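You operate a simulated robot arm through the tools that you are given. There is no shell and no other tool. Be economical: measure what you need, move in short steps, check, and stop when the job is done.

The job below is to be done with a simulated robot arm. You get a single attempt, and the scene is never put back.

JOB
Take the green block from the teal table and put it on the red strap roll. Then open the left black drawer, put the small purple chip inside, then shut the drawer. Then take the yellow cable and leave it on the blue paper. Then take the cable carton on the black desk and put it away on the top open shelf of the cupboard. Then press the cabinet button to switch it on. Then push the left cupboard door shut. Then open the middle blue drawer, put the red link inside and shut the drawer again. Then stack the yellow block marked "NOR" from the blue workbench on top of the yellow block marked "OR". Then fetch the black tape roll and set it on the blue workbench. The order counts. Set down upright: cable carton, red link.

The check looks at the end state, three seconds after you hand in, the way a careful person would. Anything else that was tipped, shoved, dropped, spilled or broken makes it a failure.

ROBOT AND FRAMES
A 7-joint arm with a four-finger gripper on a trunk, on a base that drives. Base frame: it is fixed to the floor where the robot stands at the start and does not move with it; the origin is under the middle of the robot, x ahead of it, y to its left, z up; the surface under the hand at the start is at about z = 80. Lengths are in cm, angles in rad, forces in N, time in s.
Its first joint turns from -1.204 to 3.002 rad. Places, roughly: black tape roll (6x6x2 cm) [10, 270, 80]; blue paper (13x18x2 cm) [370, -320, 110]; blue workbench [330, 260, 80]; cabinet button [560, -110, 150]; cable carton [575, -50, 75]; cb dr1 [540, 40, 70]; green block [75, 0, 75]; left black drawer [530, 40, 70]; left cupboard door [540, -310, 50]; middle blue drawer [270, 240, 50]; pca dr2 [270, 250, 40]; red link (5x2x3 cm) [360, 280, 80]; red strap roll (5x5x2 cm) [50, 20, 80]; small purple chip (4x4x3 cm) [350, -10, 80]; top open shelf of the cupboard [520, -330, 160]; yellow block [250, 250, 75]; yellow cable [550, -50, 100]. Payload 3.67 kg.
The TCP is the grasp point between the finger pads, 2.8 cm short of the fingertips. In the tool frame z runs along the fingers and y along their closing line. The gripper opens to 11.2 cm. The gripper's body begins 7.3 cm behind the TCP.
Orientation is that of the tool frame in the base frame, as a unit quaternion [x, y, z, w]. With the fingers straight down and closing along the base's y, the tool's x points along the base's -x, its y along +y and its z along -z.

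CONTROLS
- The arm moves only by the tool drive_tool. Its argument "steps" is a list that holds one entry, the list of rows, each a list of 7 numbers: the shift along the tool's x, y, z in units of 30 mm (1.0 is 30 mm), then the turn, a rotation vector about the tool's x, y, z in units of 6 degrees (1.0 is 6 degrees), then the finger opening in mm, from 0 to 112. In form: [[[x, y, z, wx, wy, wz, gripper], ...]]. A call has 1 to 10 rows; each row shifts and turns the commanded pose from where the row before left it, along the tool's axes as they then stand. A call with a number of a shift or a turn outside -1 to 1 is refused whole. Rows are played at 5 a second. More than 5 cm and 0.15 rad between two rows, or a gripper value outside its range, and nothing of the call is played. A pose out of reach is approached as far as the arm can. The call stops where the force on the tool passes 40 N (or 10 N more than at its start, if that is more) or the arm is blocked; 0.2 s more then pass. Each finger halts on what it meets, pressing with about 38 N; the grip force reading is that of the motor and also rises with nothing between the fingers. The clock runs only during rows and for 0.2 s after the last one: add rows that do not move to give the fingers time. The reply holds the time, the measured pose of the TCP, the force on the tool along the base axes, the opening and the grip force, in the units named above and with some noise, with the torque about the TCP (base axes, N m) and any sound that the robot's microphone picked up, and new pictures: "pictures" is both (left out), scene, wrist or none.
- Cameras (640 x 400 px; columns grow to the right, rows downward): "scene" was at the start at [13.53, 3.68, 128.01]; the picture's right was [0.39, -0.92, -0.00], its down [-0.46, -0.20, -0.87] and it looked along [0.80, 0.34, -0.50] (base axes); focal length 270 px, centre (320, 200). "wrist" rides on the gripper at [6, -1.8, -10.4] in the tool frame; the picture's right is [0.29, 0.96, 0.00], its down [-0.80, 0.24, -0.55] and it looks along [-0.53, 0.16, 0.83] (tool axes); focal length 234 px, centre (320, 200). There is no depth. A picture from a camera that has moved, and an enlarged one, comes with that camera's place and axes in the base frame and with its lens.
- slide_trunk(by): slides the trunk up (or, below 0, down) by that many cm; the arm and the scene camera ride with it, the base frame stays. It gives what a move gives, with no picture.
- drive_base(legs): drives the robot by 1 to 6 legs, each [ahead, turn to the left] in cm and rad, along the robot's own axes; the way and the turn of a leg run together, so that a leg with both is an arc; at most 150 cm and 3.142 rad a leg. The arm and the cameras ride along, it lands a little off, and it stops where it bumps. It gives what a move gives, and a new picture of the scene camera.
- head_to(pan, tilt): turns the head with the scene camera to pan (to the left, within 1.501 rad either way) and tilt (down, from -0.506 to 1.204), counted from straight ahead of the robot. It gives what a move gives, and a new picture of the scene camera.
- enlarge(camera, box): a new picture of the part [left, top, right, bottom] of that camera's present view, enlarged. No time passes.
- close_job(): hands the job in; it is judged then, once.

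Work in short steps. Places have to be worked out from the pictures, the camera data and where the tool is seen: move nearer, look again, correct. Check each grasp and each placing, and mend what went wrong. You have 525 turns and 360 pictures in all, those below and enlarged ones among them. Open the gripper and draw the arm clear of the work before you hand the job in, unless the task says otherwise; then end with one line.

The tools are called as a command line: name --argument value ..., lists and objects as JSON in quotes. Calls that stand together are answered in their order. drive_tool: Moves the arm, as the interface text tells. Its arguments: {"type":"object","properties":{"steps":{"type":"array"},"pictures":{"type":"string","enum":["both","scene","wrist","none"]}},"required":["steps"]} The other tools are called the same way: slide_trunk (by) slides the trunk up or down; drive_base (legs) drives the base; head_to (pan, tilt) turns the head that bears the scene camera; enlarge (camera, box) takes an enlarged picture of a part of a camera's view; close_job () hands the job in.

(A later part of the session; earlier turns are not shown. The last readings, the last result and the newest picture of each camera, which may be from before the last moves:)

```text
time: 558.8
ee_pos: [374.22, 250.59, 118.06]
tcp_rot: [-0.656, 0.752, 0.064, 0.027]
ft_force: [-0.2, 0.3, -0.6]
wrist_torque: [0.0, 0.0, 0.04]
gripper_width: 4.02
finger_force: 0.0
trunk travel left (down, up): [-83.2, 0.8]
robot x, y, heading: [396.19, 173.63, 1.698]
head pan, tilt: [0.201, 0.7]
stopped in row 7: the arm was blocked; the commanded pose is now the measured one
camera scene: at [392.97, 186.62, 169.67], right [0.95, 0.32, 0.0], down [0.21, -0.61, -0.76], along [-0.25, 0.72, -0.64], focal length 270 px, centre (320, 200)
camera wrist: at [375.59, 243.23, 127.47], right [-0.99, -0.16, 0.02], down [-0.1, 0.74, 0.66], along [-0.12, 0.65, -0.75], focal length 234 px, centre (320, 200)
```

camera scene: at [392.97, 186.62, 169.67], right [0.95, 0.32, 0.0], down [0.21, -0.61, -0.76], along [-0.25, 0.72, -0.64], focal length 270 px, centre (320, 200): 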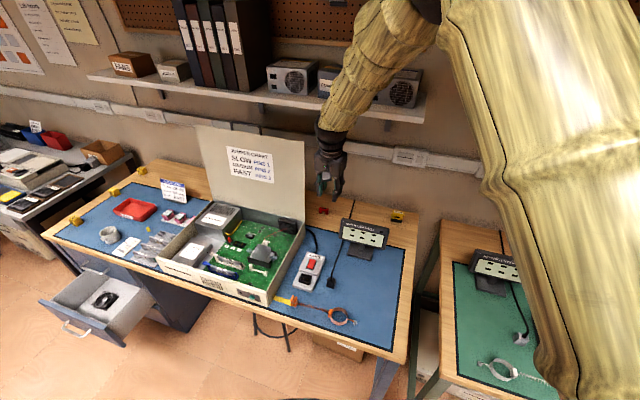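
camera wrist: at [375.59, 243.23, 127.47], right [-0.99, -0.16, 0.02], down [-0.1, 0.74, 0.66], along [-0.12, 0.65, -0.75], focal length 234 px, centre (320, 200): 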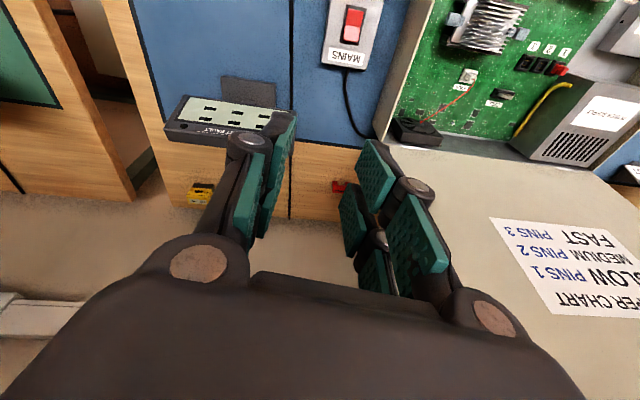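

These blocks happen because the raised trunk leaves the forearm almost in line with the hand. I back away from the bench, lower the trunk 40 cm, and raise the hand with the arm instead.

drive_base --legs '[[-45, 0]]'

slide_trunk --by -38

drive_tool --steps '[[[0, 0, -0.9, 0, 0, 0, 40], [0, 0, -0.9, 0, 0, 0, 40], [0, 0, -0.9, 0, 0, 0, 40], [0, 0, -0.9, 0, 0, 0, 40], [0, 0, -0.9, 0, 0, 0, 40], [0, 0, -0.9, 0, 0, 0, 40]]]' --pictures "scene"

```text
time: 561.5
ee_pos: [380.21, 205.9, 118.24]
tcp_rot: [-0.654, 0.753, 0.065, 0.028]
ft_force: [-0.7, 0.1, -0.1]
wrist_torque: [0.04, -0.03, 0.02]
gripper_width: 4.01
finger_force: 0.0
trunk travel left (down, up): [-83.2, 0.8]
robot x, y, heading: [401.72, 128.81, 1.69]
head pan, tilt: [0.201, 0.7]
camera scene: at [398.58, 141.73, 169.68], right [0.95, 0.32, 0.0], down [0.2, -0.61, -0.77], along [-0.24, 0.73, -0.64], focal length 270 px, centre (320, 200)
```

scene: 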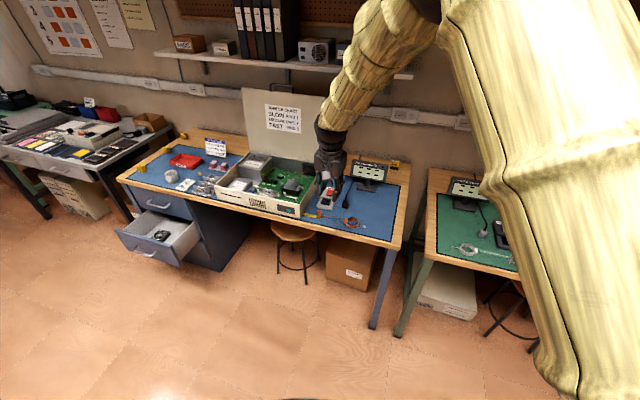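

```text
time: 565.2
ee_pos: [380.12, 206.02, 80.11]
tcp_rot: [-0.654, 0.753, 0.064, 0.029]
ft_force: [0.6, -0.2, -0.3]
wrist_torque: [0.01, -0.02, -0.03]
gripper_width: 4.01
finger_force: 0.0
trunk travel left (down, up): [-45.2, 38.8]
robot x, y, heading: [401.83, 128.34, 1.691]
head pan, tilt: [0.201, 0.7]
```

```text
time: 566.6
ee_pos: [382.2, 204.61, 96.25]
tcp_rot: [-0.645, 0.761, 0.067, 0.013]
ft_force: [-1.1, -0.2, 0.1]
wrist_torque: [-0.01, -0.01, -0.02]
gripper_width: 3.98
finger_force: 0.0
trunk travel left (down, up): [-45.2, 38.8]
robot x, y, heading: [401.28, 128.58, 1.685]
head pan, tilt: [0.201, 0.7]
camera scene: at [398.54, 141.78, 131.67], right [0.95, 0.32, 0.0], down [0.2, -0.61, -0.76], along [-0.24, 0.73, -0.64], focal length 270 px, centre (320, 200)
```

scene: 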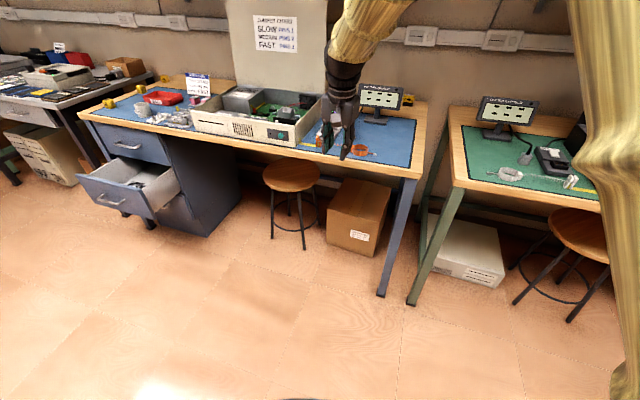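

I extend the arm forward here to straighten it, then correct the hand's orientation.

drive_tool --steps '[[[-0.8, 0, -0.3, 0, 0, 0, 40], [-0.8, 0, -0.3, 0, 0, 0, 40], [-0.8, 0, -0.3, 0, 0, 0, 40], [-0.8, 0, -0.3, 0, 0, 0, 40], [-0.8, 0, 0, 0, 0, 0, 40]]]' --pictures "none"

head_to --pan 0.0 --tilt 0.1

```text
time: 567.8
ee_pos: [382.45, 214.9, 101.11]
tcp_rot: [-0.655, 0.753, 0.063, 0.03]
ft_force: [0.2, -0.4, -0.1]
wrist_torque: [-0.03, -0.06, 0.01]
gripper_width: 3.99
finger_force: 0.1
trunk travel left (down, up): [-45.2, 38.8]
robot x, y, heading: [401.63, 128.36, 1.692]
head pan, tilt: [0.201, 0.7]
```

```text
time: 568.8
ee_pos: [382.67, 215.09, 101.37]
tcp_rot: [-0.654, 0.753, 0.065, 0.028]
ft_force: [-0.6, 0.5, 0.9]
wrist_torque: [-0.01, 0.0, -0.02]
gripper_width: 4.0
finger_force: 0.0
trunk travel left (down, up): [-45.2, 38.8]
robot x, y, heading: [401.72, 128.19, 1.691]
head pan, tilt: [0.0, 0.099]
camera scene: at [400.14, 142.88, 137.14], right [0.99, 0.12, 0.0], down [0.01, -0.1, -0.99], along [-0.12, 0.99, -0.1], focal length 270 px, centre (320, 200)
```

scene: 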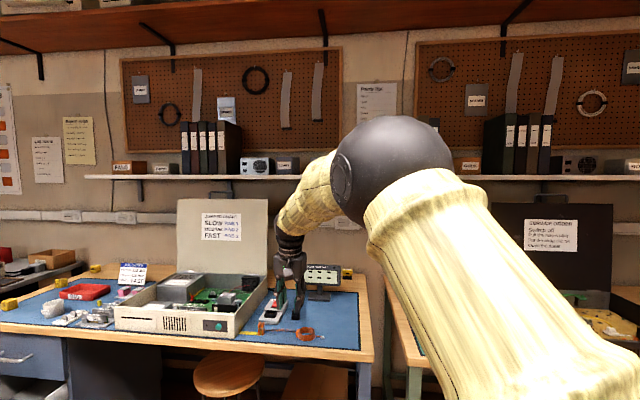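

The arm is in a better posture now. I reposition the base to about [385, 156] facing straight to the bench.

drive_tool --steps '[[[0, 0, -0.5, 0.3, 0, -0.7, 40], [0, 0, -0.5, 0.1, 0, -0.65, 40], [0, 0, 0, 0, 0, 0, 40]]]' --pictures "none"

drive_base --legs '[[0, 0.41], [32, 0], [0, -0.53]]'

head_to --pan 0.1 --tilt 0.4

```text
time: 569.6
ee_pos: [382.75, 214.59, 104.26]
tcp_rot: [-0.705, 0.706, 0.047, 0.046]
ft_force: [0.1, 0.5, 0.2]
wrist_torque: [0.0, -0.01, -0.02]
gripper_width: 3.96
finger_force: 0.0
trunk travel left (down, up): [-45.2, 38.8]
robot x, y, heading: [401.71, 128.45, 1.693]
head pan, tilt: [0.0, 0.099]
```

```text
time: 574.5
ee_pos: [377.04, 243.81, 104.31]
tcp_rot: [-0.662, 0.747, 0.045, 0.048]
ft_force: [-0.2, 0.1, -0.1]
wrist_torque: [-0.01, 0.02, 0.0]
gripper_width: 4.0
finger_force: 0.1
trunk travel left (down, up): [-45.2, 38.8]
robot x, y, heading: [385.65, 156.19, 1.57]
head pan, tilt: [0.0, 0.099]
camera scene: at [385.64, 170.5, 137.15], right [1.0, 0.0, 0.0], down [0.0, -0.1, -0.99], along [0.0, 0.99, -0.1], focal length 270 px, centre (320, 200)
```

scene: 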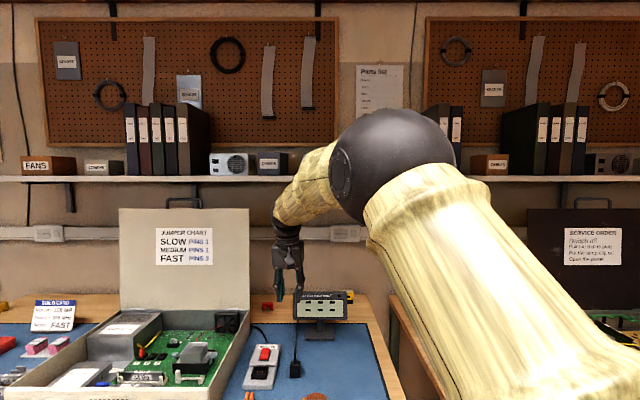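

```text
time: 575.3
ee_pos: [376.77, 243.68, 104.41]
tcp_rot: [-0.661, 0.748, 0.043, 0.048]
ft_force: [0.7, 0.6, -0.5]
wrist_torque: [-0.01, -0.03, -0.01]
gripper_width: 4.02
finger_force: 0.1
trunk travel left (down, up): [-45.2, 38.8]
robot x, y, heading: [385.4, 156.31, 1.571]
head pan, tilt: [0.099, 0.4]
camera scene: at [384.68, 170.52, 134.37], right [1.0, 0.1, 0.0], down [0.04, -0.39, -0.92], along [-0.09, 0.92, -0.39], focal length 270 px, centre (320, 200)
```

scene: 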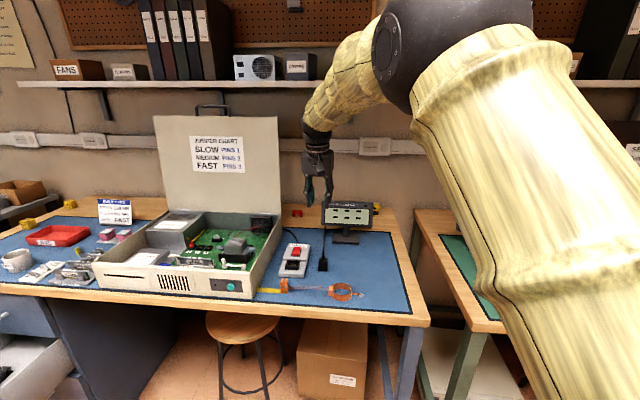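

The gap is clear: lid edge at x = 361.5, display's left end at 376.5 with its top below z 97. I align at x ≈ 369.5, z ≈ 102 and roll forward.

drive_tool --steps '[[[0, 0, 0, 0, 0, -0.6, 40], [0, 0, 0, 0, 0, -0.57, 40], [0, 0.8, 0.2, 0, 0, 0, 40], [0, 0.8, 0.3, 0, 0, 0, 40], [0, 0.83, 0.3, 0, 0, 0, 40]]]' --pictures "none"

drive_base --legs '[[16, 0]]'

drive_tool --steps '[[[0, 0, 0, 0, 0, 0, 40]]]' --pictures "wrist"

```text
time: 576.7
ee_pos: [372.74, 245.41, 103.4]
tcp_rot: [-0.692, 0.719, 0.056, 0.033]
ft_force: [-0.8, -0.2, -0.3]
wrist_torque: [-0.01, 0.02, 0.0]
gripper_width: 3.98
finger_force: 0.0
trunk travel left (down, up): [-45.2, 38.8]
robot x, y, heading: [385.21, 155.83, 1.571]
head pan, tilt: [0.099, 0.4]
stopped in row 5: the arm was blocked; the commanded pose is now the measured one
```

```text
time: 578.1
ee_pos: [372.69, 261.46, 103.45]
tcp_rot: [-0.692, 0.719, 0.055, 0.034]
ft_force: [0.1, 0.7, 0.1]
wrist_torque: [-0.03, 0.05, 0.03]
gripper_width: 4.0
finger_force: 0.0
trunk travel left (down, up): [-45.2, 38.8]
robot x, y, heading: [385.3, 172.17, 1.572]
head pan, tilt: [0.099, 0.4]
camera scene: at [384.68, 186.76, 134.34], right [0.99, 0.1, 0.0], down [0.04, -0.39, -0.92], along [-0.09, 0.92, -0.39], focal length 270 px, centre (320, 200)
```

scene: 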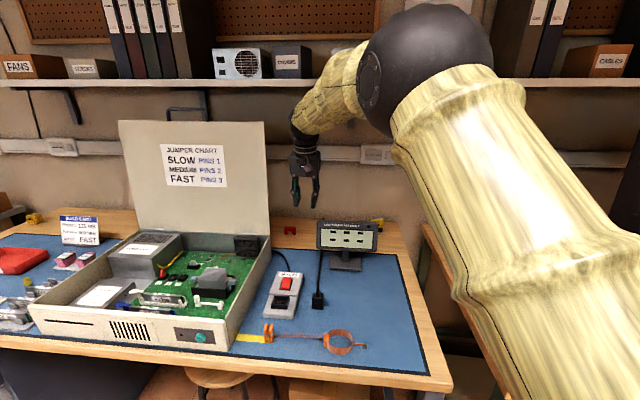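

```text
time: 578.5
ee_pos: [372.81, 261.47, 103.57]
tcp_rot: [-0.692, 0.719, 0.056, 0.033]
ft_force: [0.2, -0.1, 0.1]
wrist_torque: [-0.01, 0.02, -0.02]
gripper_width: 3.99
finger_force: 0.0
trunk travel left (down, up): [-45.2, 38.8]
robot x, y, heading: [385.2, 172.04, 1.575]
head pan, tilt: [0.099, 0.4]
camera wrist: at [374.63, 254.25, 112.91], right [-0.97, -0.25, 0.0], down [-0.19, 0.73, 0.66], along [-0.16, 0.64, -0.75], focal length 234 px, centre (320, 200)
```

wrist: 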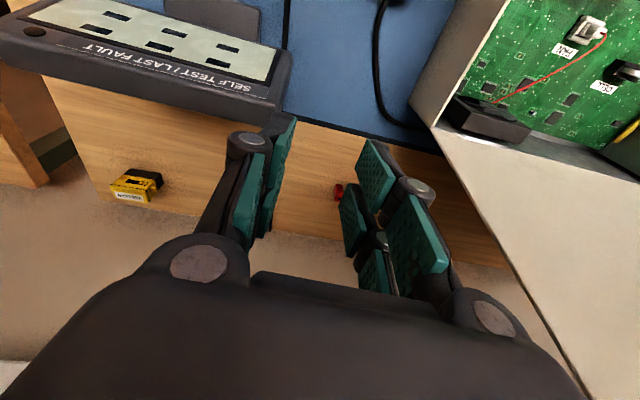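

Lateral arm moves get blocked, so I use the base for positioning: forward 12 cm, then a slight turn left.

drive_base --legs '[[12, 0], [0, 0.09]]'

drive_tool --steps '[[[0, 0, 0, 0, 0, 0, 70]]]' --pictures "wrist"

```text
time: 580.2
ee_pos: [364.49, 271.89, 103.48]
tcp_rot: [0.724, -0.687, -0.057, -0.032]
ft_force: [-0.3, 0.7, -0.2]
wrist_torque: [-0.01, -0.04, 0.04]
gripper_width: 3.99
finger_force: 0.1
trunk travel left (down, up): [-45.2, 38.8]
robot x, y, heading: [385.12, 184.25, 1.663]
head pan, tilt: [0.099, 0.4]
camera scene: at [383.32, 198.42, 134.36], right [0.98, 0.19, 0.0], down [0.07, -0.38, -0.92], along [-0.17, 0.9, -0.39], focal length 270 px, centre (320, 200)
```

scene: 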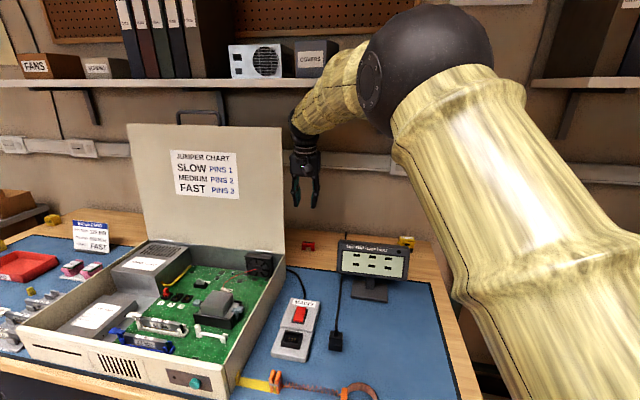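

```text
time: 580.6
ee_pos: [364.66, 271.92, 103.47]
tcp_rot: [0.724, -0.687, -0.058, -0.031]
ft_force: [-0.5, 0.0, -0.3]
wrist_torque: [0.0, -0.06, 0.02]
gripper_width: 6.99
finger_force: 0.2
trunk travel left (down, up): [-45.2, 38.8]
robot x, y, heading: [385.2, 184.0, 1.663]
head pan, tilt: [0.099, 0.4]
camera wrist: at [367.24, 264.85, 112.93], right [-0.94, -0.34, 0.0], down [-0.26, 0.71, 0.66], along [-0.22, 0.62, -0.75], focal length 234 px, centre (320, 200)
```

wrist: 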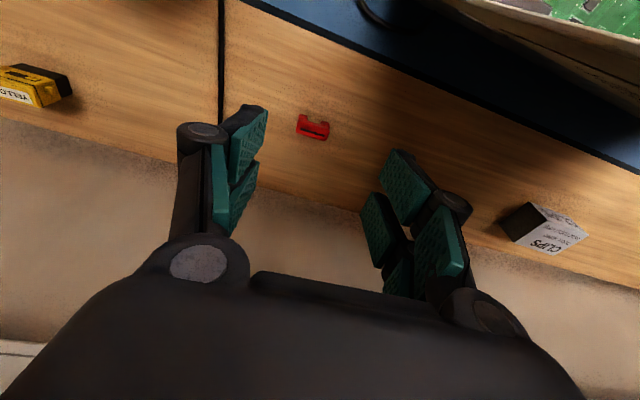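

The hand is past the lid and the link is in plain view. I enlarge it for its yaw.

enlarge --camera "wrist" --box '[273, 95, 353, 160]'

```text
6.15 times, centred on (313, 128) of wrist
camera zoom: at [367.24, 264.85, 112.93], right [-0.94, -0.34, 0.0], down [-0.26, 0.71, 0.66], along [-0.22, 0.62, -0.75], focal length 1441 px, centre (363, 646)
```

zoom: 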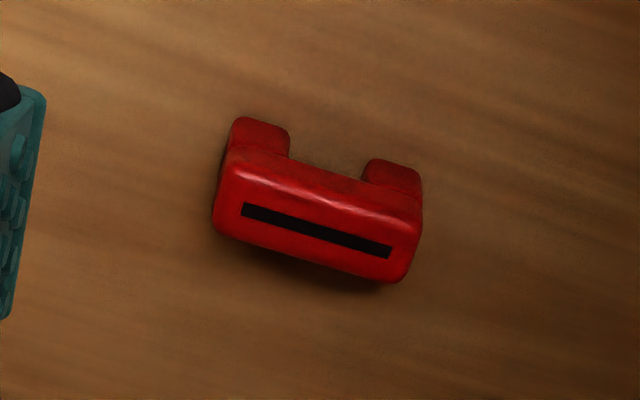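

The link stands with its bar on top, ends at x 361.5–365.8, y ≈ 278.2, aligned with the fingers within 2°. I go down in steps.

drive_tool --steps '[[[-0.25, 0, 0.9, 0, 0, 0, 70], [-0.26, 0, 0.9, 0, 0, 0, 70], [-0.26, 0, 0.9, 0, 0, 0, 70], [-0.26, 0, 0.9, 0, 0, 0, 70], [-0.26, 0, 0.9, 0, 0, 0, 70], [0, 0, 0.9, 0, 0, 0, 70]]]' --pictures "wrist"

```text
time: 582.0
ee_pos: [363.79, 277.91, 87.74]
tcp_rot: [0.724, -0.687, -0.058, -0.031]
ft_force: [1.8, 0.0, -1.1]
wrist_torque: [-0.04, -0.01, 0.03]
gripper_width: 6.97
finger_force: 0.0
trunk travel left (down, up): [-45.2, 38.8]
robot x, y, heading: [385.47, 184.3, 1.661]
head pan, tilt: [0.099, 0.4]
camera wrist: at [366.41, 270.74, 97.24], right [-0.94, -0.34, 0.0], down [-0.26, 0.71, 0.66], along [-0.22, 0.62, -0.75], focal length 234 px, centre (320, 200)
```

wrist: 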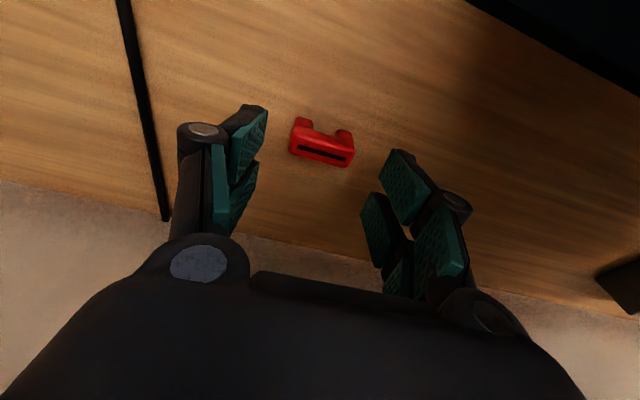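

Well centred. I lower the last 4.4 cm and grip.

drive_tool --steps '[[[0.05, 0, 0.6, 0, 0, 0, 70], [0.05, 0, 0.5, 0, 0, 0, 70], [0, 0, 0.35, 0, 0, 0, 70], [0, 0, 0, 0, 0, 0, 70]]]' --pictures "wrist"

```text
time: 583.0
ee_pos: [363.52, 278.01, 83.66]
tcp_rot: [0.724, -0.687, -0.058, -0.031]
ft_force: [-0.4, 0.3, 0.1]
wrist_torque: [0.01, -0.01, -0.03]
gripper_width: 7.04
finger_force: 0.0
trunk travel left (down, up): [-45.2, 38.8]
robot x, y, heading: [385.21, 184.04, 1.664]
head pan, tilt: [0.099, 0.4]
camera wrist: at [366.18, 270.97, 93.02], right [-0.94, -0.34, 0.0], down [-0.26, 0.71, 0.66], along [-0.22, 0.62, -0.75], focal length 234 px, centre (320, 200)
```

wrist: 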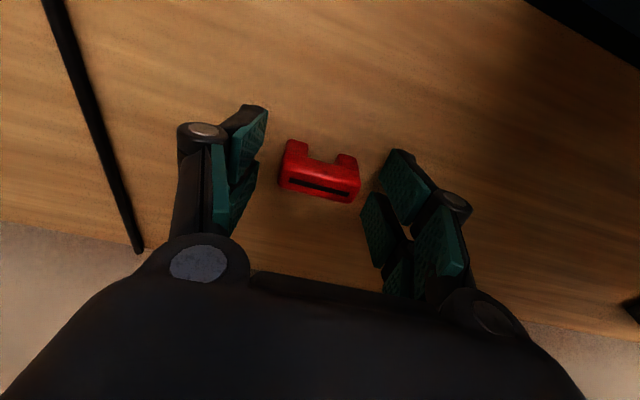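

drive_tool --steps '[[[0, 0, 0.08, 0, 0, 0, 70], [0, 0, 0, 0, 0, 0, 25], [0, 0, 0, 0, 0, 0, 25], [0, 0, 0, 0, 0, 0, 25], [0, 0, -0.3, 0, 0, 0, 25], [0, 0, -0.5, 0, 0, 0, 25]]]' --pictures "wrist"

```text
time: 584.4
ee_pos: [363.71, 277.74, 85.83]
tcp_rot: [0.724, -0.687, -0.059, -0.031]
ft_force: [0.4, -0.2, 0.5]
wrist_torque: [-0.03, -0.03, -0.01]
gripper_width: 4.52
finger_force: 37.4
trunk travel left (down, up): [-45.2, 38.8]
robot x, y, heading: [385.51, 183.94, 1.659]
head pan, tilt: [0.099, 0.4]
camera wrist: at [366.31, 270.68, 95.19], right [-0.94, -0.34, 0.0], down [-0.26, 0.71, 0.66], along [-0.22, 0.62, -0.75], focal length 234 px, centre (320, 200)
```

wrist: 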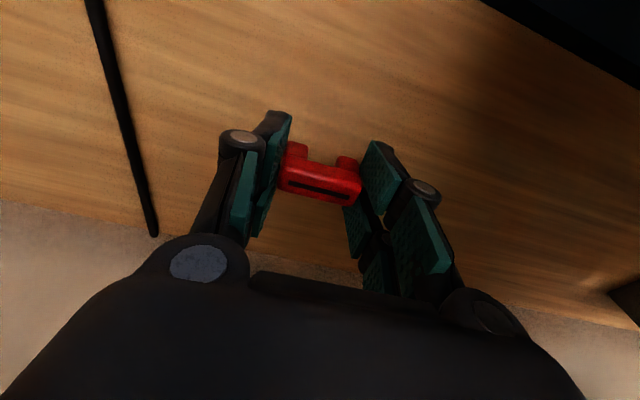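

The link is gripped. I lift back along the same path and retreat with the base the way I came.

drive_tool --steps '[[[0.2, 0, -0.7, 0, 0, 0, 25], [0.26, 0, -0.9, 0, 0, 0, 25], [0.26, 0, -0.9, 0, 0, 0, 25], [0.26, 0, -0.9, 0, 0, 0, 25], [0.26, 0, -0.9, 0, 0, 0, 25], [0.26, 0, -0.9, 0, 0, 0, 25], [0, 0, -0.4, 0, 0, 0, 25]]]' --pictures "none"

drive_base --legs '[[0, -0.09], [-35, 0]]'

```text
time: 586.0
ee_pos: [365.86, 271.74, 100.78]
tcp_rot: [0.718, -0.693, -0.055, -0.022]
ft_force: [-1.1, -0.5, 0.6]
wrist_torque: [0.02, -0.01, -0.04]
gripper_width: 4.52
finger_force: 37.9
trunk travel left (down, up): [-45.2, 38.8]
robot x, y, heading: [385.4, 183.78, 1.664]
head pan, tilt: [0.099, 0.4]
```

```text
time: 588.8
ee_pos: [373.68, 238.23, 101.68]
tcp_rot: [-0.687, 0.724, 0.059, 0.026]
ft_force: [0.3, -0.6, -0.1]
wrist_torque: [0.04, -0.01, 0.02]
gripper_width: 4.53
finger_force: 37.9
trunk travel left (down, up): [-45.2, 38.8]
robot x, y, heading: [385.2, 149.27, 1.573]
head pan, tilt: [0.099, 0.4]
camera scene: at [384.71, 163.55, 134.37], right [0.99, 0.1, 0.0], down [0.04, -0.39, -0.92], along [-0.09, 0.92, -0.39], focal length 270 px, centre (320, 200)
```

scene: 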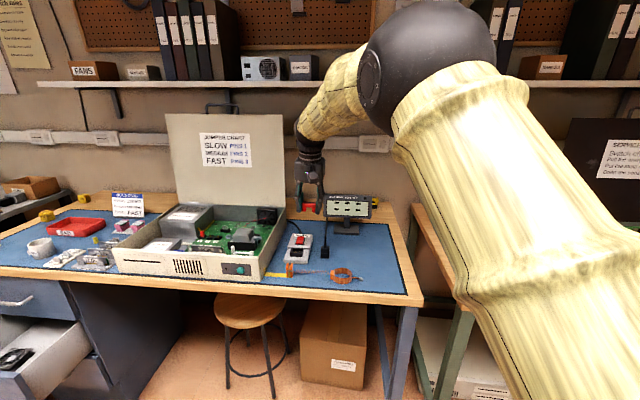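

Clear. I drive over to face the open blue drawer, with the hand ending above it.

drive_base --legs '[[-25, 0], [0, 1.571], [100, 0], [0, -1.571]]'

head_to --pan 0.0 --tilt 0.7

```text
time: 603.0
ee_pos: [272.58, 212.88, 101.63]
tcp_rot: [-0.689, 0.722, 0.059, 0.025]
ft_force: [1.6, -0.2, -0.2]
wrist_torque: [0.03, 0.0, -0.02]
gripper_width: 4.49
finger_force: 37.9
trunk travel left (down, up): [-45.2, 38.8]
robot x, y, heading: [284.68, 124.12, 1.579]
head pan, tilt: [0.099, 0.4]
camera scene: at [283.99, 138.41, 134.36], right [0.99, 0.11, 0.0], down [0.04, -0.39, -0.92], along [-0.1, 0.92, -0.39], focal length 270 px, centre (320, 200)
```

scene: 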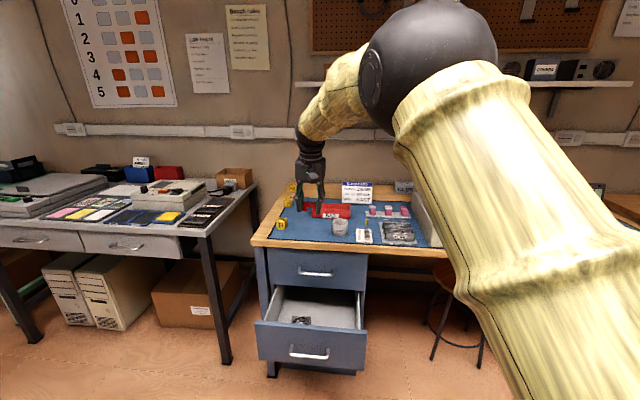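

```text
time: 603.9
ee_pos: [272.63, 212.89, 101.76]
tcp_rot: [-0.689, 0.722, 0.06, 0.023]
ft_force: [-0.5, 0.6, -0.8]
wrist_torque: [0.02, -0.03, 0.04]
gripper_width: 4.48
finger_force: 37.9
trunk travel left (down, up): [-45.2, 38.8]
robot x, y, heading: [284.91, 124.07, 1.578]
head pan, tilt: [0.0, 0.7]
camera scene: at [284.89, 137.7, 131.68], right [1.0, 0.01, 0.0], down [0.01, -0.64, -0.77], along [-0.01, 0.77, -0.64], focal length 270 px, centre (320, 200)
```

scene: 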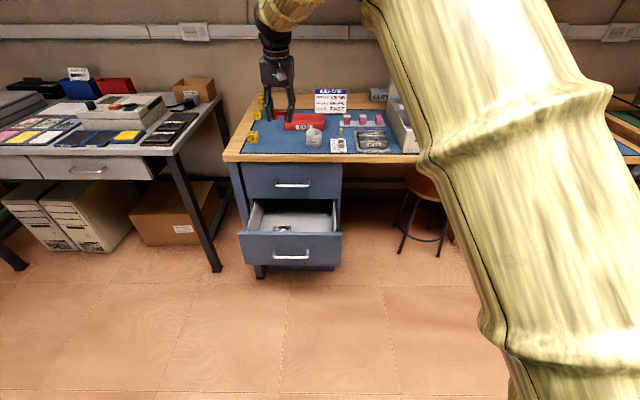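

enlarge --camera "scene" --box '[220, 150, 360, 280]'

drive_tool --steps '[[[0, 0, 0, 0, 0, 0, 25]]]' --pictures "wrist"

```text
3.08 times, centred on (290, 215) of scene
camera zoom: at [284.89, 137.7, 131.68], right [1.0, 0.01, 0.0], down [0.01, -0.64, -0.77], along [-0.01, 0.77, -0.64], focal length 830 px, centre (412, 154)
```

zoom: 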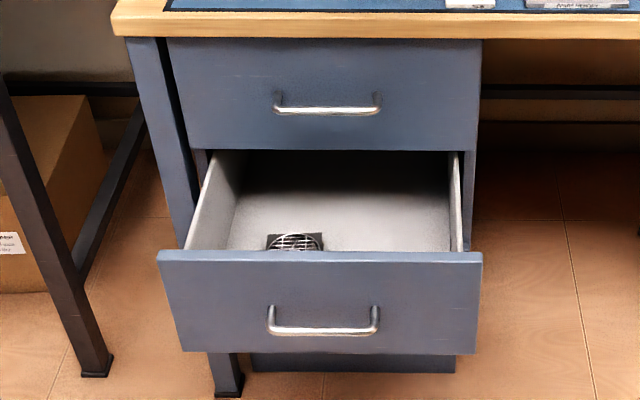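

```text
time: 604.2
ee_pos: [272.63, 212.97, 101.79]
tcp_rot: [-0.689, 0.722, 0.059, 0.025]
ft_force: [0.2, 0.8, -0.7]
wrist_torque: [-0.02, -0.02, 0.0]
gripper_width: 4.49
finger_force: 38.0
trunk travel left (down, up): [-45.2, 38.8]
robot x, y, heading: [285.14, 124.05, 1.584]
head pan, tilt: [0.0, 0.7]
camera wrist: at [274.67, 205.77, 111.23], right [-0.97, -0.24, 0.02], down [-0.17, 0.73, 0.66], along [-0.17, 0.63, -0.75], focal length 234 px, centre (320, 200)
```

wrist: 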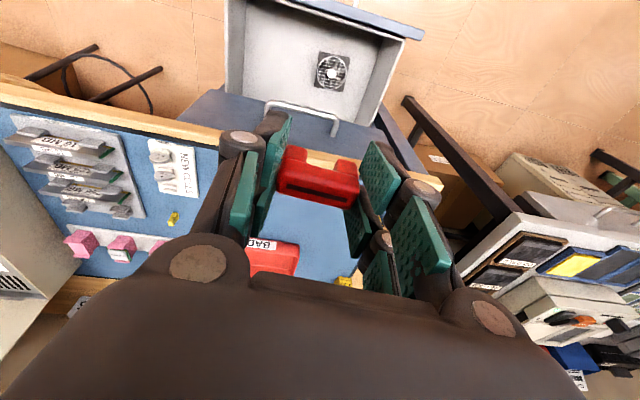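

The drawer interior spans x 258–289, y 208–226, with a fan at [267, 219]. The free spot is around [280, 215]. I turn the base slightly right to bring the link there, then descend.

drive_base --legs '[[0, -0.083]]'

drive_tool --steps '[[[0.1, -0.05, 0.95, 0, 0, 0, 25], [0.1, -0.05, 0.95, 0, 0, 0, 25], [0.1, -0.05, 0.95, 0, 0, 0, 25], [0.1, -0.05, 0.95, 0, 0, 0, 25], [0.1, -0.05, 0.95, 0, 0, 0, 25], [0.1, -0.05, 0.95, 0, 0, 0, 25], [0.1, -0.05, 0.95, 0, 0, 0, 25], [0.1, -0.05, 0.95, 0, 0, 0, 25]]]' --pictures "both"

```text
time: 605.1
ee_pos: [280.23, 213.66, 101.79]
tcp_rot: [-0.658, 0.75, 0.06, 0.027]
ft_force: [0.1, 0.3, -0.6]
wrist_torque: [0.01, 0.0, -0.04]
gripper_width: 4.55
finger_force: 38.4
trunk travel left (down, up): [-45.2, 38.8]
robot x, y, heading: [284.41, 124.01, 1.493]
head pan, tilt: [0.0, 0.7]
camera scene: at [286.09, 137.64, 131.67], right [1.0, -0.07, 0.0], down [-0.05, -0.64, -0.76], along [0.06, 0.76, -0.64], focal length 270 px, centre (320, 200)
```

scene: 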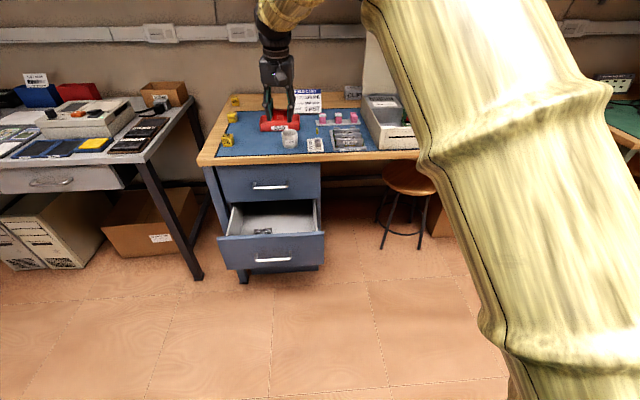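

```text
time: 606.9
ee_pos: [280.1, 214.01, 78.66]
tcp_rot: [-0.658, 0.75, 0.06, 0.027]
ft_force: [1.2, -0.3, -0.7]
wrist_torque: [-0.04, -0.01, -0.01]
gripper_width: 4.5
finger_force: 37.2
trunk travel left (down, up): [-45.2, 38.8]
robot x, y, heading: [285.11, 123.93, 1.497]
head pan, tilt: [0.0, 0.7]
camera scene: at [286.02, 137.71, 131.67], right [1.0, -0.07, 0.0], down [-0.05, -0.64, -0.76], along [0.06, 0.76, -0.64], focal length 270 px, centre (320, 200)
camera wrist: at [281.54, 206.67, 88.22], right [-0.99, -0.16, 0.02], down [-0.11, 0.75, 0.66], along [-0.12, 0.65, -0.75], focal length 234 px, centre (320, 200)
```

scene: 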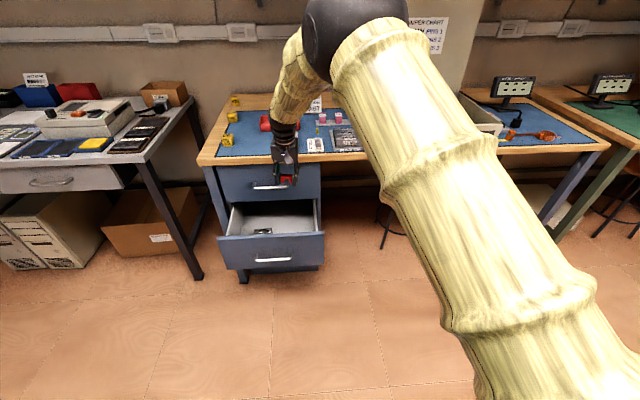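
wrist: 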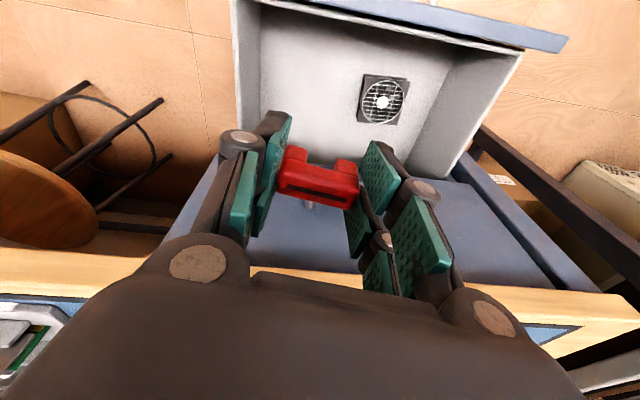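

On course: the landing spot is clear of the fan and walls. I continue down to about z = 51.

drive_tool --steps '[[[0.11, -0.05, 0.95, 0, 0, 0, 25], [0.11, -0.05, 0.95, 0, 0, 0, 25], [0.11, -0.05, 0.95, 0, 0, 0, 25], [0.11, -0.05, 0.95, 0, 0, 0, 25], [0.11, -0.05, 0.95, 0, 0, 0, 25], [0.11, -0.05, 0.95, 0, 0, 0, 25], [0.11, -0.05, 0.95, 0, 0, 0, 25], [0.11, -0.05, 0.95, 0, 0, 0, 25], [0.1, -0.05, 0.8, 0, 0, 0, 25]]]' --pictures "both"

```text
time: 608.9
ee_pos: [280.15, 214.1, 53.41]
tcp_rot: [-0.658, 0.75, 0.06, 0.027]
ft_force: [0.5, 0.1, -0.1]
wrist_torque: [-0.03, -0.01, 0.01]
gripper_width: 4.52
finger_force: 38.4
trunk travel left (down, up): [-45.2, 38.8]
robot x, y, heading: [284.89, 123.73, 1.495]
head pan, tilt: [0.0, 0.7]
camera scene: at [286.02, 137.69, 131.68], right [1.0, -0.07, 0.0], down [-0.05, -0.64, -0.76], along [0.06, 0.76, -0.64], focal length 270 px, centre (320, 200)
camera wrist: at [281.48, 206.74, 62.88], right [-0.99, -0.16, 0.02], down [-0.11, 0.75, 0.66], along [-0.12, 0.65, -0.75], focal length 234 px, centre (320, 200)
```

scene: 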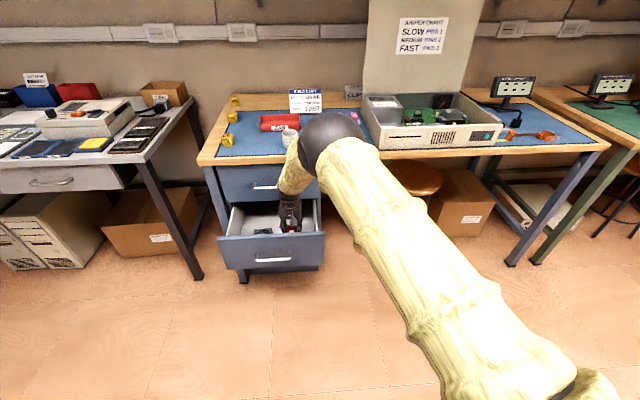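
wrist: 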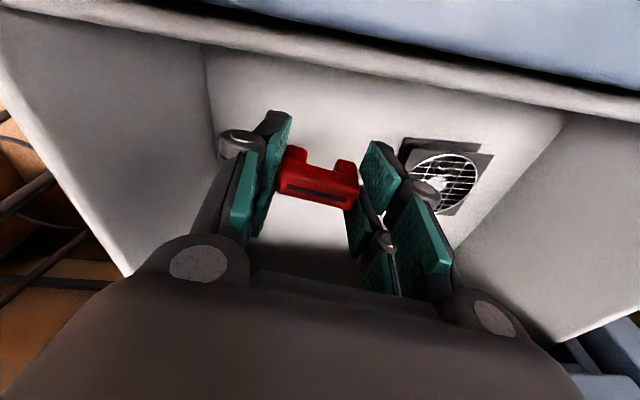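

Inside the drawer and level. I lower slowly to feel the floor.

drive_tool --steps '[[[0.05, -0.02, 0.4, 0, 0, 0, 25], [0.05, -0.02, 0.4, 0, 0, 0, 25], [0.04, -0.01, 0.3, 0, 0, 0, 25], [0, 0, 0, 0, 0, 0, 25]]]' --pictures "wrist"

```text
time: 609.9
ee_pos: [280.15, 214.05, 50.06]
tcp_rot: [-0.657, 0.751, 0.058, 0.027]
ft_force: [-0.3, -0.7, 0.1]
wrist_torque: [0.01, 0.04, -0.01]
gripper_width: 4.51
finger_force: 38.0
trunk travel left (down, up): [-45.2, 38.8]
robot x, y, heading: [284.82, 124.39, 1.497]
head pan, tilt: [0.0, 0.7]
camera wrist: at [281.55, 206.69, 59.55], right [-0.99, -0.16, 0.02], down [-0.11, 0.75, 0.66], along [-0.12, 0.65, -0.75], focal length 234 px, centre (320, 200)
```

wrist: 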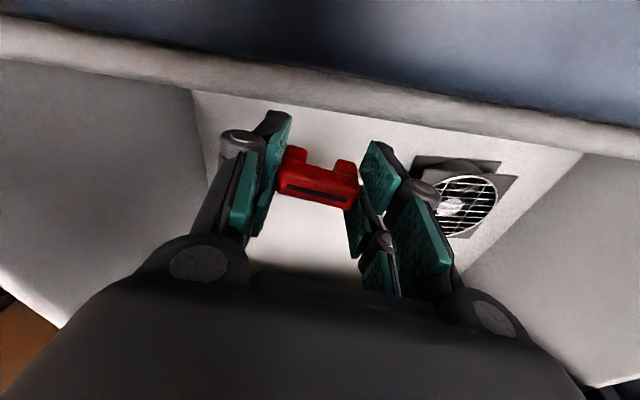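

The camera side of the hand is close to the drawer's front panel, so I shift 3 cm deeper before lowering further.

drive_tool --steps '[[[-0.5, 0, 0, 0, 0, 0, 25], [-0.5, 0, 0.06, 0, 0, 0, 25], [0.03, 0, 0.3, 0, 0, 0, 25], [0, 0, 0, 0, 0, 0, 25]]]' --pictures "both"

```text
time: 610.9
ee_pos: [280.52, 217.02, 49.41]
tcp_rot: [-0.657, 0.751, 0.059, 0.028]
ft_force: [-0.8, 0.7, -0.5]
wrist_torque: [-0.02, -0.03, -0.02]
gripper_width: 4.5
finger_force: 38.1
trunk travel left (down, up): [-45.2, 38.8]
robot x, y, heading: [284.75, 124.08, 1.495]
head pan, tilt: [0.0, 0.7]
camera scene: at [286.02, 137.66, 131.67], right [1.0, -0.07, 0.0], down [-0.05, -0.64, -0.76], along [0.06, 0.76, -0.64], focal length 270 px, centre (320, 200)
camera wrist: at [281.97, 209.68, 58.82], right [-0.99, -0.16, 0.02], down [-0.11, 0.75, 0.66], along [-0.12, 0.65, -0.75], focal length 234 px, centre (320, 200)
```

scene: 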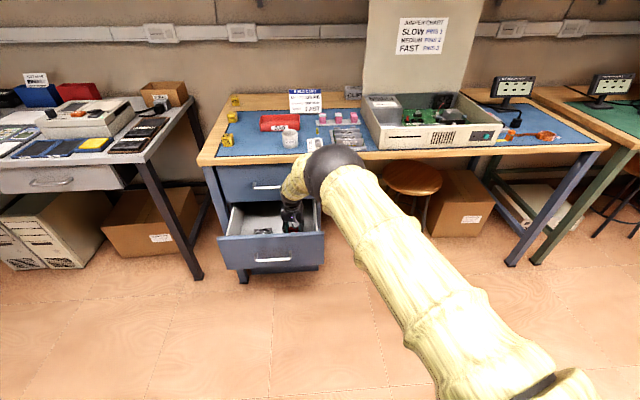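
wrist: 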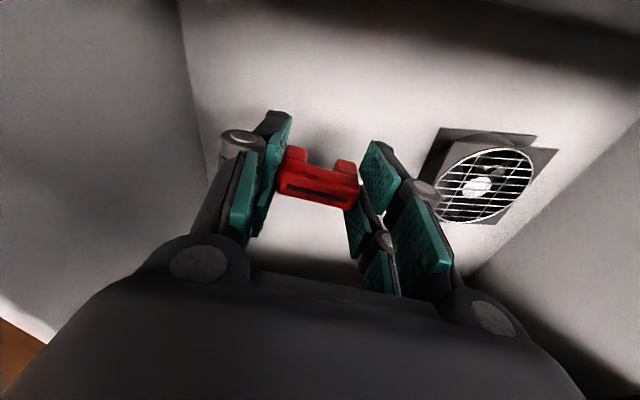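

Good, now fully inside. I lower until the floor is felt.

drive_tool --steps '[[[0.03, 0, 0.3, 0, 0, 0, 25], [0.03, 0, 0.3, 0, 0, 0, 25], [0, 0, 0, 0, 0, 0, 25]]]' --pictures "none"

drive_tool --steps '[[[0.02, 0, 0.15, 0, 0, 0, 25], [0.02, 0, 0.15, 0, 0, 0, 25], [0, 0, 0, 0, 0, 0, 25]]]' --pictures "wrist"

```text
time: 611.7
ee_pos: [280.31, 217.07, 47.52]
tcp_rot: [-0.658, 0.75, 0.059, 0.027]
ft_force: [0.1, 1.7, 0.9]
wrist_torque: [-0.24, 0.0, 0.01]
gripper_width: 4.5
finger_force: 37.8
trunk travel left (down, up): [-45.2, 38.8]
robot x, y, heading: [284.93, 124.18, 1.499]
head pan, tilt: [0.0, 0.7]
```

```text
time: 612.5
ee_pos: [280.37, 216.92, 46.68]
tcp_rot: [-0.658, 0.75, 0.058, 0.028]
ft_force: [-0.4, -0.1, -0.1]
wrist_torque: [-0.04, 0.03, -0.02]
gripper_width: 4.5
finger_force: 38.1
trunk travel left (down, up): [-45.2, 38.8]
robot x, y, heading: [284.67, 123.96, 1.496]
head pan, tilt: [0.0, 0.7]
camera wrist: at [281.74, 209.68, 56.07], right [-0.99, -0.16, 0.02], down [-0.11, 0.75, 0.66], along [-0.12, 0.65, -0.75], focal length 234 px, centre (320, 200)
```

wrist: 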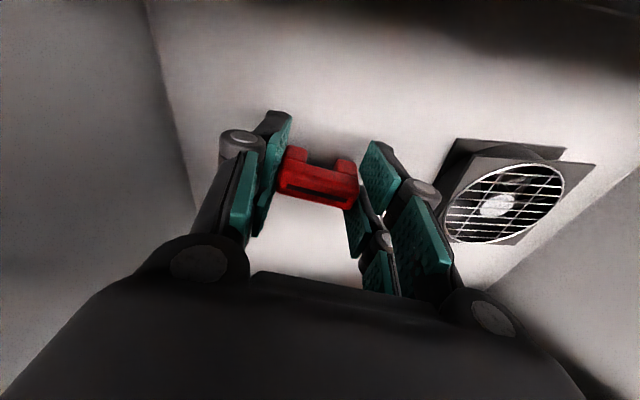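

drive_tool --steps '[[[0.01, 0, 0.13, 0, 0, 0, 25], [0, 0, 0, 0, 0, 0, 25]]]' --pictures "none"

drive_tool --steps '[[[0.01, 0, 0.13, 0, 0, 0, 25], [0, 0, 0, 0, 0, 0, 25]]]' --pictures "none"

drive_tool --steps '[[[0.01, 0, 0.13, 0, 0, 0, 25], [0, 0, 0, 0, 0, 0, 25]]]' --pictures "none"

drive_tool --steps '[[[0.01, 0, 0.13, 0, 0, 0, 25], [0, 0, 0, 0, 0, 0, 25]]]' --pictures "wrist"

```text
time: 613.1
ee_pos: [280.22, 217.09, 46.06]
tcp_rot: [-0.658, 0.75, 0.059, 0.027]
ft_force: [-0.7, 0.6, 2.4]
wrist_torque: [-0.2, -0.05, 0.02]
gripper_width: 4.5
finger_force: 38.5
trunk travel left (down, up): [-45.2, 38.8]
robot x, y, heading: [285.09, 123.91, 1.498]
head pan, tilt: [0.0, 0.7]
```

```text
time: 613.7
ee_pos: [280.31, 217.09, 45.92]
tcp_rot: [-0.658, 0.751, 0.058, 0.026]
ft_force: [0.1, 0.2, -0.6]
wrist_torque: [0.01, 0.02, 0.0]
gripper_width: 4.5
finger_force: 37.9
trunk travel left (down, up): [-45.2, 38.8]
robot x, y, heading: [284.5, 124.14, 1.497]
head pan, tilt: [0.0, 0.7]
```

```text
time: 614.3
ee_pos: [280.29, 217.13, 45.43]
tcp_rot: [-0.658, 0.75, 0.058, 0.027]
ft_force: [0.0, -0.6, 0.2]
wrist_torque: [0.0, -0.01, 0.02]
gripper_width: 4.52
finger_force: 37.9
trunk travel left (down, up): [-45.2, 38.8]
robot x, y, heading: [284.78, 123.93, 1.494]
head pan, tilt: [0.0, 0.7]
```

```text
time: 614.9
ee_pos: [280.29, 217.09, 44.99]
tcp_rot: [-0.658, 0.751, 0.058, 0.028]
ft_force: [0.3, 0.3, 0.1]
wrist_torque: [-0.02, -0.02, 0.0]
gripper_width: 4.51
finger_force: 37.8
trunk travel left (down, up): [-45.2, 38.8]
robot x, y, heading: [284.52, 124.08, 1.495]
head pan, tilt: [0.0, 0.7]
camera wrist: at [281.68, 209.76, 54.56], right [-0.99, -0.16, 0.02], down [-0.11, 0.75, 0.66], along [-0.12, 0.65, -0.75], focal length 234 px, centre (320, 200)
```

wrist: 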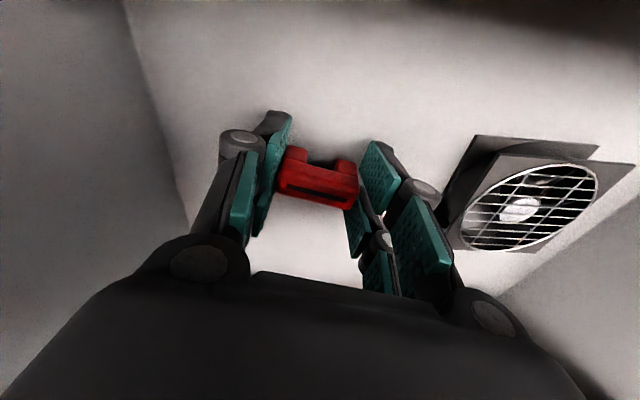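

Still above the floor; continuing in small steps.

drive_tool --steps '[[[0.01, 0, 0.13, 0, 0, 0, 25], [0, 0, 0, 0, 0, 0, 25]]]' --pictures "none"

drive_tool --steps '[[[0.01, 0, 0.13, 0, 0, 0, 25], [0, 0, 0, 0, 0, 0, 25]]]' --pictures "none"

drive_tool --steps '[[[0.01, 0, 0.13, 0, 0, 0, 25], [0, 0, 0, 0, 0, 0, 25]]]' --pictures "none"

```text
time: 615.5
ee_pos: [280.28, 217.16, 44.89]
tcp_rot: [-0.657, 0.751, 0.059, 0.027]
ft_force: [0.7, 0.8, 12.2]
wrist_torque: [0.1, -0.23, 0.01]
gripper_width: 4.54
finger_force: 38.1
trunk travel left (down, up): [-45.2, 38.8]
robot x, y, heading: [285.29, 124.08, 1.495]
head pan, tilt: [0.0, 0.7]
```

```text
time: 616.1
ee_pos: [280.1, 217.19, 44.74]
tcp_rot: [-0.657, 0.751, 0.06, 0.028]
ft_force: [-2.5, 0.5, 25.0]
wrist_torque: [0.16, -0.37, 0.06]
gripper_width: 4.57
finger_force: 37.8
trunk travel left (down, up): [-45.2, 38.8]
robot x, y, heading: [285.13, 124.0, 1.502]
head pan, tilt: [0.0, 0.7]
```

```text
time: 616.5
ee_pos: [280.24, 217.53, 44.68]
tcp_rot: [-0.658, 0.75, 0.062, 0.029]
ft_force: [-1.0, 1.9, 19.3]
wrist_torque: [-1.2, -0.62, -0.2]
gripper_width: 4.51
finger_force: 38.0
trunk travel left (down, up): [-45.2, 38.8]
robot x, y, heading: [284.93, 124.06, 1.493]
head pan, tilt: [0.0, 0.7]
stopped in row 1: the force on the tool passed its limit at 44 N (the readings are from after the stop); the commanded pose is now the measured one
```

Contact with the floor. I ease off and release.

drive_tool --steps '[[[-0.01, 0, -0.06, 0, 0, 0, 25], [0, 0, 0, 0, 0, 0, 62], [0, 0, 0, 0, 0, 0, 62], [-0.01, 0, -0.15, 0, 0, 0, 62], [-0.05, 0, -0.4, 0, 0, 0, 62], [-0.1, 0, -0.8, 0, 0, 0, 62]]]' --pictures "wrist"

```text
time: 617.9
ee_pos: [280.48, 217.28, 48.71]
tcp_rot: [-0.658, 0.75, 0.06, 0.028]
ft_force: [0.0, 0.1, -1.0]
wrist_torque: [0.01, -0.01, 0.04]
gripper_width: 6.17
finger_force: 0.1
trunk travel left (down, up): [-45.2, 38.8]
robot x, y, heading: [285.01, 123.97, 1.495]
head pan, tilt: [0.0, 0.7]
camera wrist: at [281.88, 209.89, 58.03], right [-0.99, -0.16, 0.02], down [-0.11, 0.74, 0.66], along [-0.12, 0.65, -0.75], focal length 234 px, centre (320, 200)
```

wrist: 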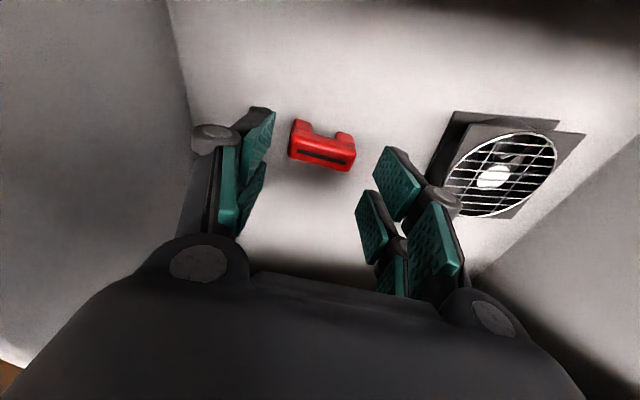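

The link stands upright in the drawer. I rise out along the way I came.

drive_tool --steps '[[[-0.11, 0.05, -0.95, 0, 0, 0, 62], [0.2, 0.05, -0.95, 0, 0, 0, 62], [0.2, 0.05, -0.95, 0, 0, 0, 62], [0.1, 0.05, -0.95, 0, 0, 0, 62], [-0.11, 0.05, -0.95, 0, 0, 0, 62], [-0.11, 0.05, -0.95, 0, 0, 0, 62], [-0.11, 0.05, -0.95, 0, 0, 0, 62], [-0.11, 0.05, -0.95, 0, 0, 0, 62], [-0.11, 0.05, -0.95, 0, 0, 0, 62], [-0.11, 0.05, -0.95, 0, 0, 0, 62]]]' --pictures "scene"

drive_base --legs '[[-25, 0.0]]'

```text
time: 620.1
ee_pos: [279.96, 214.67, 77.08]
tcp_rot: [-0.658, 0.75, 0.06, 0.027]
ft_force: [0.6, -0.8, -0.4]
wrist_torque: [0.02, 0.0, -0.03]
gripper_width: 6.21
finger_force: 0.0
trunk travel left (down, up): [-45.2, 38.8]
robot x, y, heading: [284.85, 123.98, 1.496]
head pan, tilt: [0.0, 0.7]
camera scene: at [286.03, 137.6, 131.68], right [1.0, -0.07, 0.0], down [-0.05, -0.64, -0.77], along [0.06, 0.76, -0.64], focal length 270 px, centre (320, 200)
```

scene: 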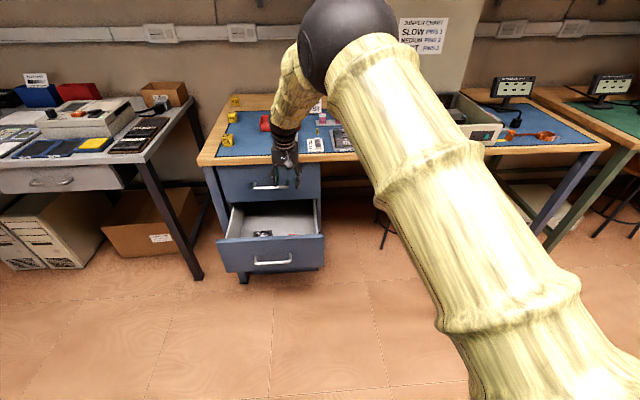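

```text
time: 622.0
ee_pos: [278.43, 189.75, 77.13]
tcp_rot: [-0.657, 0.751, 0.061, 0.029]
ft_force: [0.3, -1.0, 1.3]
wrist_torque: [0.0, -0.02, 0.02]
gripper_width: 6.19
finger_force: 0.1
trunk travel left (down, up): [-45.2, 38.8]
robot x, y, heading: [282.73, 98.92, 1.492]
head pan, tilt: [0.0, 0.7]
camera scene: at [284.16, 112.67, 131.69], right [1.0, -0.08, 0.0], down [-0.05, -0.64, -0.77], along [0.06, 0.76, -0.64], focal length 270 px, centre (320, 200)
```

scene: 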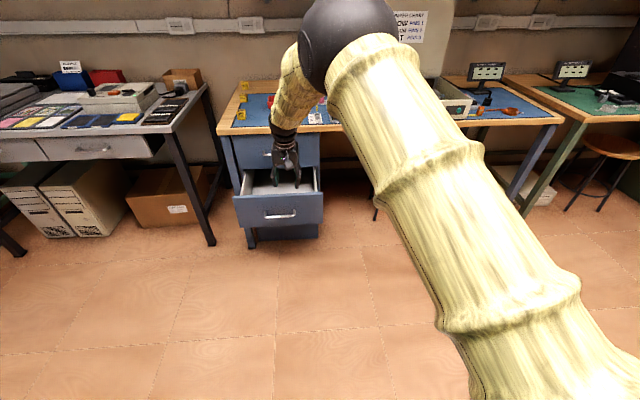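

The link is in and upright. To push the drawer shut under the bench edge, the hand must point more forward. I tilt it about 40° and lower it.

drive_tool --steps '[[[0, 0, 0, 0, -0.8, 0, 0], [0, 0, 0, 0, -0.8, 0, 0], [0, 0, 0, 0, -0.8, 0, 0], [0, 0, 0, 0, -0.8, 0, 0], [0, 0, 0, 0, -0.8, 0, 0], [0, 0, 0, 0, -0.8, 0, 0], [0, 0, 0, 0, -0.8, 0, 0]]]' --pictures "scene"

```text
time: 623.8
ee_pos: [280.21, 188.28, 70.73]
tcp_rot: [-0.607, 0.733, 0.221, 0.215]
ft_force: [0.1, 0.3, 0.0]
wrist_torque: [0.04, 0.0, 0.01]
gripper_width: 0.04
finger_force: 35.8
trunk travel left (down, up): [-45.2, 38.8]
robot x, y, heading: [283.06, 99.58, 1.493]
head pan, tilt: [0.0, 0.7]
stopped in row 7: the arm was blocked; the commanded pose is now the measured one
camera scene: at [284.21, 112.77, 131.67], right [1.0, -0.08, 0.0], down [-0.05, -0.64, -0.76], along [0.06, 0.76, -0.64], focal length 270 px, centre (320, 200)
```

scene: 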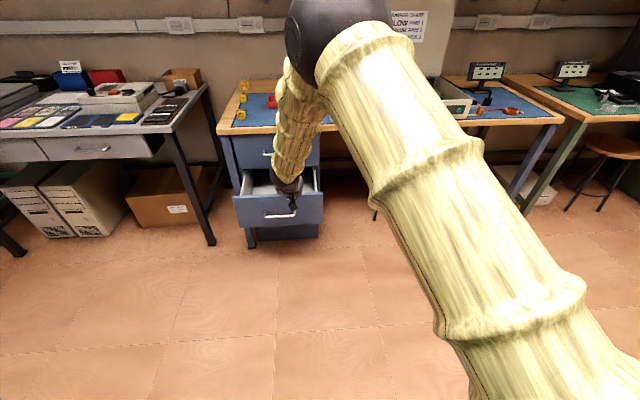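

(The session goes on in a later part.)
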